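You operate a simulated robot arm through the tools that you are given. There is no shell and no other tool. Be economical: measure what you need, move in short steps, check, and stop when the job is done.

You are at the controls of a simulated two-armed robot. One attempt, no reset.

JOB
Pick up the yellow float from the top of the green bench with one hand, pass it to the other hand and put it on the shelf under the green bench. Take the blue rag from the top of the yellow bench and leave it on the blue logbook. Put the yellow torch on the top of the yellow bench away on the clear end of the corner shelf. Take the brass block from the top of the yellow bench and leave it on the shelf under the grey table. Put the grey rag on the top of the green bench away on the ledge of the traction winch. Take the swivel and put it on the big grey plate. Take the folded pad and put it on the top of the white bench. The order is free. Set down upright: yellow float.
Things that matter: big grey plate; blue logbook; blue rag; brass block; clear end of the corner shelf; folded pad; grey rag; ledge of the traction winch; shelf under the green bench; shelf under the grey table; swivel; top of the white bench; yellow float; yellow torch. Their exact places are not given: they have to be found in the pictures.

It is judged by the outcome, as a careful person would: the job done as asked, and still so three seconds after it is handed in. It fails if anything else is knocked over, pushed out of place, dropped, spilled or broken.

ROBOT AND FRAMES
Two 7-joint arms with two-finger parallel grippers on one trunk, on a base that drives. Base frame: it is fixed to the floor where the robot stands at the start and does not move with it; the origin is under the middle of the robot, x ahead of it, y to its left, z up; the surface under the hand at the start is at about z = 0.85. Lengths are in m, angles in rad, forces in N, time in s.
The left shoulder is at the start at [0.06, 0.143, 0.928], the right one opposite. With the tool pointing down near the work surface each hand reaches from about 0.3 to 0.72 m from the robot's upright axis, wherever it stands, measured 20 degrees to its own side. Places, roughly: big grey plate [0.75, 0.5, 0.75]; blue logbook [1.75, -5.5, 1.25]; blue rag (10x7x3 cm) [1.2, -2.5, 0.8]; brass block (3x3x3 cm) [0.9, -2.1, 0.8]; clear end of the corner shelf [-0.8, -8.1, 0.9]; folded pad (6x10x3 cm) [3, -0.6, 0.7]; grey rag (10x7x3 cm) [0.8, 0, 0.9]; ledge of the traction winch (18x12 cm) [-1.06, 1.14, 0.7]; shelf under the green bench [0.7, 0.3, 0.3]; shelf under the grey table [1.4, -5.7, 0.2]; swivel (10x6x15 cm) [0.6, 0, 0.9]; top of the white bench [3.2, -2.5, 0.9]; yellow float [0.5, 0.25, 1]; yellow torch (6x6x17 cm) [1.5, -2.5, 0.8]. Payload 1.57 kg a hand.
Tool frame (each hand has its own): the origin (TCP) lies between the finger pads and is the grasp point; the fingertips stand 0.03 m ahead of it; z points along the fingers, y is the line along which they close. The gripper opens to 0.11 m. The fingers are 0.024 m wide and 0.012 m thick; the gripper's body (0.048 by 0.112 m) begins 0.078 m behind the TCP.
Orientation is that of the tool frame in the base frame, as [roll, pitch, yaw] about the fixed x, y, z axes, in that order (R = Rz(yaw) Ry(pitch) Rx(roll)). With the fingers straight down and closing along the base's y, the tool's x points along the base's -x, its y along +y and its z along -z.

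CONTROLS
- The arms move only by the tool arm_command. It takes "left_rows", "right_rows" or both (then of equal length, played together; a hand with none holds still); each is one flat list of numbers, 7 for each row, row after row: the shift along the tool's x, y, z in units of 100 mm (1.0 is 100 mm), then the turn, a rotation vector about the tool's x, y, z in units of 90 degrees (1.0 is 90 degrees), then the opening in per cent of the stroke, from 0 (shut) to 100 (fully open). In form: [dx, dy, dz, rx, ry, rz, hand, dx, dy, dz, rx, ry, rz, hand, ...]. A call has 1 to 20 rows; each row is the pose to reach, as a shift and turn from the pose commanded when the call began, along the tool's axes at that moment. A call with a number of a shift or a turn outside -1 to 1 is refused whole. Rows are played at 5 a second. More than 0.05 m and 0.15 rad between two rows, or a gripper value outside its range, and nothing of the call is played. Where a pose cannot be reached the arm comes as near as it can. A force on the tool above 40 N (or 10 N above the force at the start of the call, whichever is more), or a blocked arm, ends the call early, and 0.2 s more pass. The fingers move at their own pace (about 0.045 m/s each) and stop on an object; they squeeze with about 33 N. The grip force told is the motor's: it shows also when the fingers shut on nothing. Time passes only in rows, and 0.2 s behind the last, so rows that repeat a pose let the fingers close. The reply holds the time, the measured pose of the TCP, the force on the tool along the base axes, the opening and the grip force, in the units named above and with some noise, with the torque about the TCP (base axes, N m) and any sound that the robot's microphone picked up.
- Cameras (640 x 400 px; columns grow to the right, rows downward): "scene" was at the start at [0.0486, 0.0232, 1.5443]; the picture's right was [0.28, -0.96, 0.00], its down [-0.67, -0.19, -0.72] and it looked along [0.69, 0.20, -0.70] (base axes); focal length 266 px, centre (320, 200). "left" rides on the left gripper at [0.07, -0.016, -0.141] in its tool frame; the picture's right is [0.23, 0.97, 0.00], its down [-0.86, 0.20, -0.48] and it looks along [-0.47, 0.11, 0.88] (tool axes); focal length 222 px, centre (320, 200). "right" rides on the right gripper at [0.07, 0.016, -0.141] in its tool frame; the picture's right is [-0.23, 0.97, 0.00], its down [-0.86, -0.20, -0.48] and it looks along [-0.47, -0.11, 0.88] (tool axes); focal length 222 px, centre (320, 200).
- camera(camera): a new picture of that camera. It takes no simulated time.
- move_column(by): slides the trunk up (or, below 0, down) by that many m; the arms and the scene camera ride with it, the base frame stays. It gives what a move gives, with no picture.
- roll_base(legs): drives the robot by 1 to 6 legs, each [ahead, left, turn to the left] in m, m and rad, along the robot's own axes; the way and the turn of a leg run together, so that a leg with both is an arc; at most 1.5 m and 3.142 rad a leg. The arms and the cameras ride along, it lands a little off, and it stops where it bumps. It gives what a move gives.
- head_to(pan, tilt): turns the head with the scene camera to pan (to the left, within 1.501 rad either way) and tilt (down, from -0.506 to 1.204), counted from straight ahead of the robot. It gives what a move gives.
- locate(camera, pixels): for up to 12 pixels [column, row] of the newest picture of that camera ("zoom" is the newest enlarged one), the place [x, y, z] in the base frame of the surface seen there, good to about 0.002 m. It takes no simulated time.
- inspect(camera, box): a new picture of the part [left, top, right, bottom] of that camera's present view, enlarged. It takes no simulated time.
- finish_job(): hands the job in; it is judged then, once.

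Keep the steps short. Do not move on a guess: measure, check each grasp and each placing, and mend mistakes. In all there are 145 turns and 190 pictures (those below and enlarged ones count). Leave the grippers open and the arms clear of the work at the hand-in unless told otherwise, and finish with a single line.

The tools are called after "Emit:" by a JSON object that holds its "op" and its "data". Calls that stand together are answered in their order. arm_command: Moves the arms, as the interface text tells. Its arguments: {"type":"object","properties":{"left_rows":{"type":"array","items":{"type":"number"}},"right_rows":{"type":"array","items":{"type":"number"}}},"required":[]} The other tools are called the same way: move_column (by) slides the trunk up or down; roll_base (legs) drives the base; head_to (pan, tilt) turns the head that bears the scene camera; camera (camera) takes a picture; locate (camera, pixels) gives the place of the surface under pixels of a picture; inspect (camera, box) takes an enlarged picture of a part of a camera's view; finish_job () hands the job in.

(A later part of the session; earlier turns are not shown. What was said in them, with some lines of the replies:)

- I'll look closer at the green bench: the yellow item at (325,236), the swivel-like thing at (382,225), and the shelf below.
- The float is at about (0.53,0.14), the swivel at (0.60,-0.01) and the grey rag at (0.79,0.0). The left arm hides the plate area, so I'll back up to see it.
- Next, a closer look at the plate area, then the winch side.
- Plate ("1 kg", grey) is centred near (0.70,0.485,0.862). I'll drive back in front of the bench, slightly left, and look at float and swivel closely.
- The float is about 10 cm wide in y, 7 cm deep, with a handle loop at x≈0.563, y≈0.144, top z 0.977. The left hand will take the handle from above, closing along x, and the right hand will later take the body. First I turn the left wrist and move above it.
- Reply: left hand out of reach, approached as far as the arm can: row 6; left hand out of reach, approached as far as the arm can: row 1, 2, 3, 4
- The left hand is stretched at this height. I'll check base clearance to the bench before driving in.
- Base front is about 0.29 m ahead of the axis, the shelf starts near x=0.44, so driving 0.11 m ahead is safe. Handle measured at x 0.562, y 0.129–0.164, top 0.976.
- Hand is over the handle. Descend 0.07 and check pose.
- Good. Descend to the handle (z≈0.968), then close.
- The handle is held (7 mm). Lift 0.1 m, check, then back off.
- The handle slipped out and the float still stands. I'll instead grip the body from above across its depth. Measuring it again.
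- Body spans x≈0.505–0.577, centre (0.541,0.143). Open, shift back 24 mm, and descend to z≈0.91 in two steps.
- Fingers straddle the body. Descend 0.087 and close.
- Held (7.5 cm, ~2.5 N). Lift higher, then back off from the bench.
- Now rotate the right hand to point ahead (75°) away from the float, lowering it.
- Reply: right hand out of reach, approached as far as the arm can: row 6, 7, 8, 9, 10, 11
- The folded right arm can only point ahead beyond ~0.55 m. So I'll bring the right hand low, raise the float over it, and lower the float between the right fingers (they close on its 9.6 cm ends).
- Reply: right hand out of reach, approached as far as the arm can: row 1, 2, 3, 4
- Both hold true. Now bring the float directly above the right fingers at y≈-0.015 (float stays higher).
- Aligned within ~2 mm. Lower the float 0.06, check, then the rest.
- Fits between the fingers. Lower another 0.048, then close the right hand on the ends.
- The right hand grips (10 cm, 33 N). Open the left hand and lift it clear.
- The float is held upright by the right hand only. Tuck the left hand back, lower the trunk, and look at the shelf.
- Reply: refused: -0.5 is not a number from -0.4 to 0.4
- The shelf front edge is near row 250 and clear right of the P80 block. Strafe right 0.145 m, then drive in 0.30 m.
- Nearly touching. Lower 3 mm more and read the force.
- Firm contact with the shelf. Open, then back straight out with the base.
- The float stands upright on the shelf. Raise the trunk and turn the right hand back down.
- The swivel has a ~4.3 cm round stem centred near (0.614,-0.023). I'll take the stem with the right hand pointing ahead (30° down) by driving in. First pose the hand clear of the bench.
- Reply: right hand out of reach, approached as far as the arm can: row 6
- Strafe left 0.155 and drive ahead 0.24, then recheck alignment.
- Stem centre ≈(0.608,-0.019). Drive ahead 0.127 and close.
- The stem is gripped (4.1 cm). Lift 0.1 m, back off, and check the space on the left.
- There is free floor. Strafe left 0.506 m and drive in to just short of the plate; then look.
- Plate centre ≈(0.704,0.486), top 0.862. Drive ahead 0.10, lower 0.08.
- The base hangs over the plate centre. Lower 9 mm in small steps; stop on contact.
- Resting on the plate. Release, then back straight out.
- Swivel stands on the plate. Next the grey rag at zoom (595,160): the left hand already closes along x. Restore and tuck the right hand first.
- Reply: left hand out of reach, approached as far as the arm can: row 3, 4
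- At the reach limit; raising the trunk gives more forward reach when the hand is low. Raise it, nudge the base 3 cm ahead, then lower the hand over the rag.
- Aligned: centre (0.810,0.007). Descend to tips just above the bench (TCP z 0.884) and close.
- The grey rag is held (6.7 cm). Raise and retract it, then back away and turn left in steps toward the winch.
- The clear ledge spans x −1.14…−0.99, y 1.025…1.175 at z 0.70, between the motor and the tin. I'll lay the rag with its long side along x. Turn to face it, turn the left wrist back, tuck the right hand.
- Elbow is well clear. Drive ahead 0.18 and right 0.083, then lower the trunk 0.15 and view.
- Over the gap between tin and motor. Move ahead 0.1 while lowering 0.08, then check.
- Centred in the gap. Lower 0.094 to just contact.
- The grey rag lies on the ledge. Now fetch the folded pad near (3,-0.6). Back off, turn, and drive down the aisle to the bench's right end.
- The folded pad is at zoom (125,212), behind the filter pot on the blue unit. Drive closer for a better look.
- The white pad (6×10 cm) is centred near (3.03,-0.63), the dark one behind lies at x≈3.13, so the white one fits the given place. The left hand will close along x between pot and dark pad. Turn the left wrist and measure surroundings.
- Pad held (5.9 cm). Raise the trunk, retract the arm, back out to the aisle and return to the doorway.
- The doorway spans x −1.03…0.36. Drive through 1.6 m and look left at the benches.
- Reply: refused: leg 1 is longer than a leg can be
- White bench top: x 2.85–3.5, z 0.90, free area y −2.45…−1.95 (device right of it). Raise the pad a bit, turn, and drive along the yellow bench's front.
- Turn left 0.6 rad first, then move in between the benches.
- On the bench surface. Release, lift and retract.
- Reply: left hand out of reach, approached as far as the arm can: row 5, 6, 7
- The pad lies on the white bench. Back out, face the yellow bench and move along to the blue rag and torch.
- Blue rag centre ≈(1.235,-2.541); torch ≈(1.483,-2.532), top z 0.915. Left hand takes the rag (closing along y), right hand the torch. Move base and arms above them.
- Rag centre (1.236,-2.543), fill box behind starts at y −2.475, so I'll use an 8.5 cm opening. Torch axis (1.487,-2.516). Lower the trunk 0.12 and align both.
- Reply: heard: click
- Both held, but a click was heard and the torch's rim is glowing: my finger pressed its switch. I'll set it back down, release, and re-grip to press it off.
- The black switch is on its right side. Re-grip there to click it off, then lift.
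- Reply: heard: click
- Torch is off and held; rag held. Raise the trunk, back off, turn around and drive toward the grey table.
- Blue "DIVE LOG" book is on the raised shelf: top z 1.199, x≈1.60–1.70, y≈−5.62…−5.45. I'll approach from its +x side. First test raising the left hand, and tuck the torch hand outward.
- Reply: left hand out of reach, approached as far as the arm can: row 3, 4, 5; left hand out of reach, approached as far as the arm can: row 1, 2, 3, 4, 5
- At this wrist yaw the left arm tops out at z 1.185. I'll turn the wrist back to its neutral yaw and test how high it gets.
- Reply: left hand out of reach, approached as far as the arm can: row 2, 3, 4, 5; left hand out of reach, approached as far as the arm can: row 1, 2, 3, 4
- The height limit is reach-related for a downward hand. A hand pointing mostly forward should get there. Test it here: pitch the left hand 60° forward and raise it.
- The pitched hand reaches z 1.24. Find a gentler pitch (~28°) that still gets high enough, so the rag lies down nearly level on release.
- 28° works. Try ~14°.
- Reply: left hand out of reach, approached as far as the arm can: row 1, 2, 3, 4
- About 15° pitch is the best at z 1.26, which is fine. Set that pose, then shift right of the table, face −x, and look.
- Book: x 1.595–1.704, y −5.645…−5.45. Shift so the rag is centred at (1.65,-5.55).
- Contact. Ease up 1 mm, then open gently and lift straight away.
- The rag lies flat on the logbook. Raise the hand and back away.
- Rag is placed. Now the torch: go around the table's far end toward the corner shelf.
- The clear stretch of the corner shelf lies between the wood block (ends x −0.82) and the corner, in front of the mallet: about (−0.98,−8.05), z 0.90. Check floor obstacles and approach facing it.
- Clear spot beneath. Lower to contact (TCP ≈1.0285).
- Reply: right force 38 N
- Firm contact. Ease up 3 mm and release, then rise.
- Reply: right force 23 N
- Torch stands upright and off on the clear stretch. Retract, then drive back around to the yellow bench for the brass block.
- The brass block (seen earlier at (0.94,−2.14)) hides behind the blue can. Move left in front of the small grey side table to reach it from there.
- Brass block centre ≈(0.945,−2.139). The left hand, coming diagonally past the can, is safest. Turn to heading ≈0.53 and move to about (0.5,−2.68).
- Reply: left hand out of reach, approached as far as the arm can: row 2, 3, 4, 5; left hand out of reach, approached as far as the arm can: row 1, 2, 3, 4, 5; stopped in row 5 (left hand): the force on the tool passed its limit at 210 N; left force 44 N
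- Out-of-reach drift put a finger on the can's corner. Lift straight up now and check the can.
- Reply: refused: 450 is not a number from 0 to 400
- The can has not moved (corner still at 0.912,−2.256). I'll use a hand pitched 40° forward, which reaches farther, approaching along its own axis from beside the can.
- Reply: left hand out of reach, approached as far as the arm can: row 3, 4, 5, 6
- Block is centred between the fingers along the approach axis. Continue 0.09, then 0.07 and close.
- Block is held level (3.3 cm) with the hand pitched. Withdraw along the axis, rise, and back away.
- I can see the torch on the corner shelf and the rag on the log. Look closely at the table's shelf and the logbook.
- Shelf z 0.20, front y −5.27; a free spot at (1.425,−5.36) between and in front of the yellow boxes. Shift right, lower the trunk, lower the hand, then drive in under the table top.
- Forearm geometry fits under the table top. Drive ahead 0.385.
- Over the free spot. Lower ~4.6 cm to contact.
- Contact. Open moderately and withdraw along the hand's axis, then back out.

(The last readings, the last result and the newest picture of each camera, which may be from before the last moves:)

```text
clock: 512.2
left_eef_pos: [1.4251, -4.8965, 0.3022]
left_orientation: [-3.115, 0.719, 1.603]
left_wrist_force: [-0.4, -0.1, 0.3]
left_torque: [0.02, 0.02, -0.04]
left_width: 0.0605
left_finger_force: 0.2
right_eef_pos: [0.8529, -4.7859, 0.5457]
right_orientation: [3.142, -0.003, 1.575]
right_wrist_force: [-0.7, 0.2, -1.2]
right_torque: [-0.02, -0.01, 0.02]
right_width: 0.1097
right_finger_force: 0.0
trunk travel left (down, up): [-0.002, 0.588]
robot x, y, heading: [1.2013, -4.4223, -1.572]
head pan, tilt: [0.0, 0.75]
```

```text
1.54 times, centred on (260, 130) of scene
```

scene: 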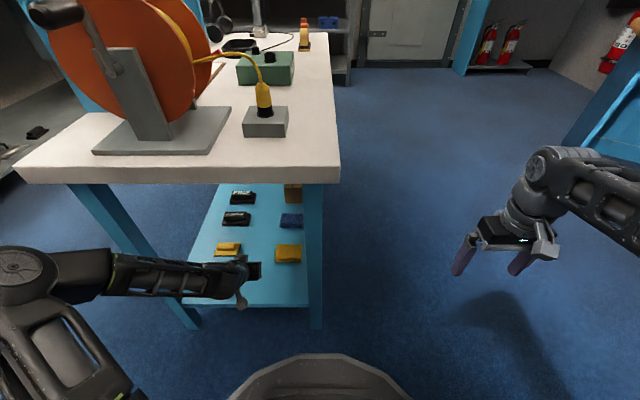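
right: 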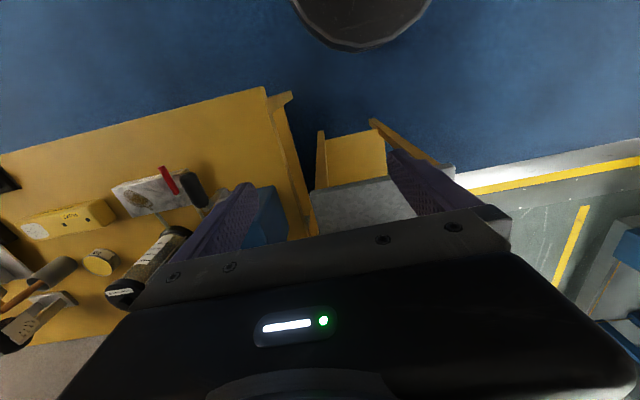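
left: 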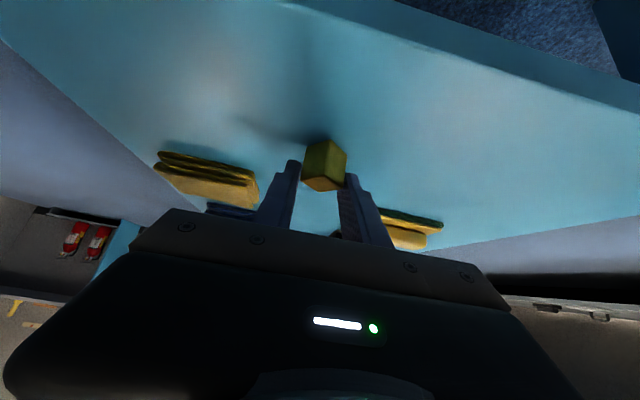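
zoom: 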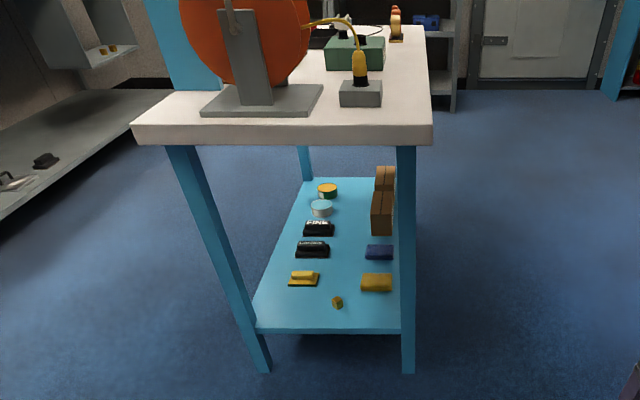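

The block rests on the shelf. Open the left gripper fully, raise the trunk slightly, and take one last look at the logbook.

Emit:
{"op": "arm_command", "data": {"left_rows": [0, 0, 0, 0, 0, 0, 100, 0, 0, 0, 0, 0, 0, 100, 0, 0, 0, 0, 0, 0, 100, 0, 0, 0, 0, 0, 0, 100]}}

Emit:
{"op": "move_column", "data": {"by": 0.4}}

Emit:
{"op": "head_to", "data": {"pan": 0.3, "tilt": 0.3}}

Emit:
{"op": "inspect", "data": {"camera": "scene", "box": [200, 80, 440, 260]}}

```text
clock: 513.2
left_eef_pos: [1.4249, -4.8958, 0.3012]
left_orientation: [-3.115, 0.718, 1.603]
left_wrist_force: [-0.4, 0.6, -0.2]
left_torque: [0.01, -0.01, 0.04]
left_width: 0.11
left_finger_force: 0.0
right_eef_pos: [0.8517, -4.7866, 0.5446]
right_orientation: [3.142, -0.004, 1.573]
right_wrist_force: [-0.3, -0.2, -0.4]
right_torque: [0.02, 0.02, 0.0]
right_width: 0.1104
right_finger_force: 0.0
trunk travel left (down, up): [-0.002, 0.588]
robot x, y, heading: [1.2022, -4.4157, -1.566]
head pan, tilt: [0.0, 0.75]
```

```text
clock: 517.0
left_eef_pos: [1.4239, -4.8962, 0.702]
left_orientation: [-3.116, 0.719, 1.602]
left_wrist_force: [0.3, -0.6, -0.1]
left_torque: [-0.01, -0.01, 0.02]
left_width: 0.1101
left_finger_force: 0.1
right_eef_pos: [0.8514, -4.7866, 0.9451]
right_orientation: [-3.14, -0.004, 1.575]
right_wrist_force: [0.6, 0.3, 0.2]
right_torque: [-0.01, -0.03, 0.01]
right_width: 0.1098
right_finger_force: 0.0
trunk travel left (down, up): [-0.402, 0.188]
robot x, y, heading: [1.2042, -4.4161, -1.573]
head pan, tilt: [0.0, 0.75]
```

```text
clock: 517.9
left_eef_pos: [1.4245, -4.8964, 0.7014]
left_orientation: [-3.113, 0.718, 1.601]
left_wrist_force: [0.3, -0.6, 0.0]
left_torque: [0.01, 0.03, 0.04]
left_width: 0.1098
left_finger_force: 0.1
right_eef_pos: [0.8521, -4.7862, 0.9457]
right_orientation: [-3.14, -0.003, 1.576]
right_wrist_force: [0.6, -0.3, 0.8]
right_torque: [-0.01, 0.0, 0.02]
right_width: 0.1101
right_finger_force: 0.0
trunk travel left (down, up): [-0.402, 0.188]
robot x, y, heading: [1.1982, -4.4191, -1.568]
head pan, tilt: [0.3, 0.3]
```

```text
2.22 times, centred on (320, 170) of scene
```

zoom: 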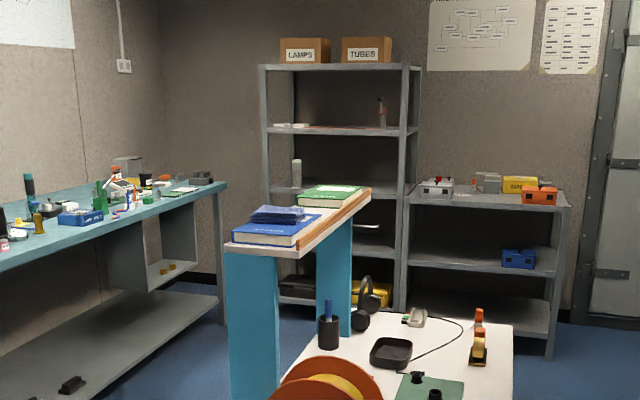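

The rag lies on the blue logbook, all seven placements are done, both grippers are open and the arms are clear. Handing in.

Emit:
{"op": "finish_job", "data": {}}

```text
The job is handed in.
```

The job is handed in with all seven items at their destinations; the white pad was my reading of "folded pad" (a dark one lay beside it), and I bumped the blue can on the yellow bench without moving it.
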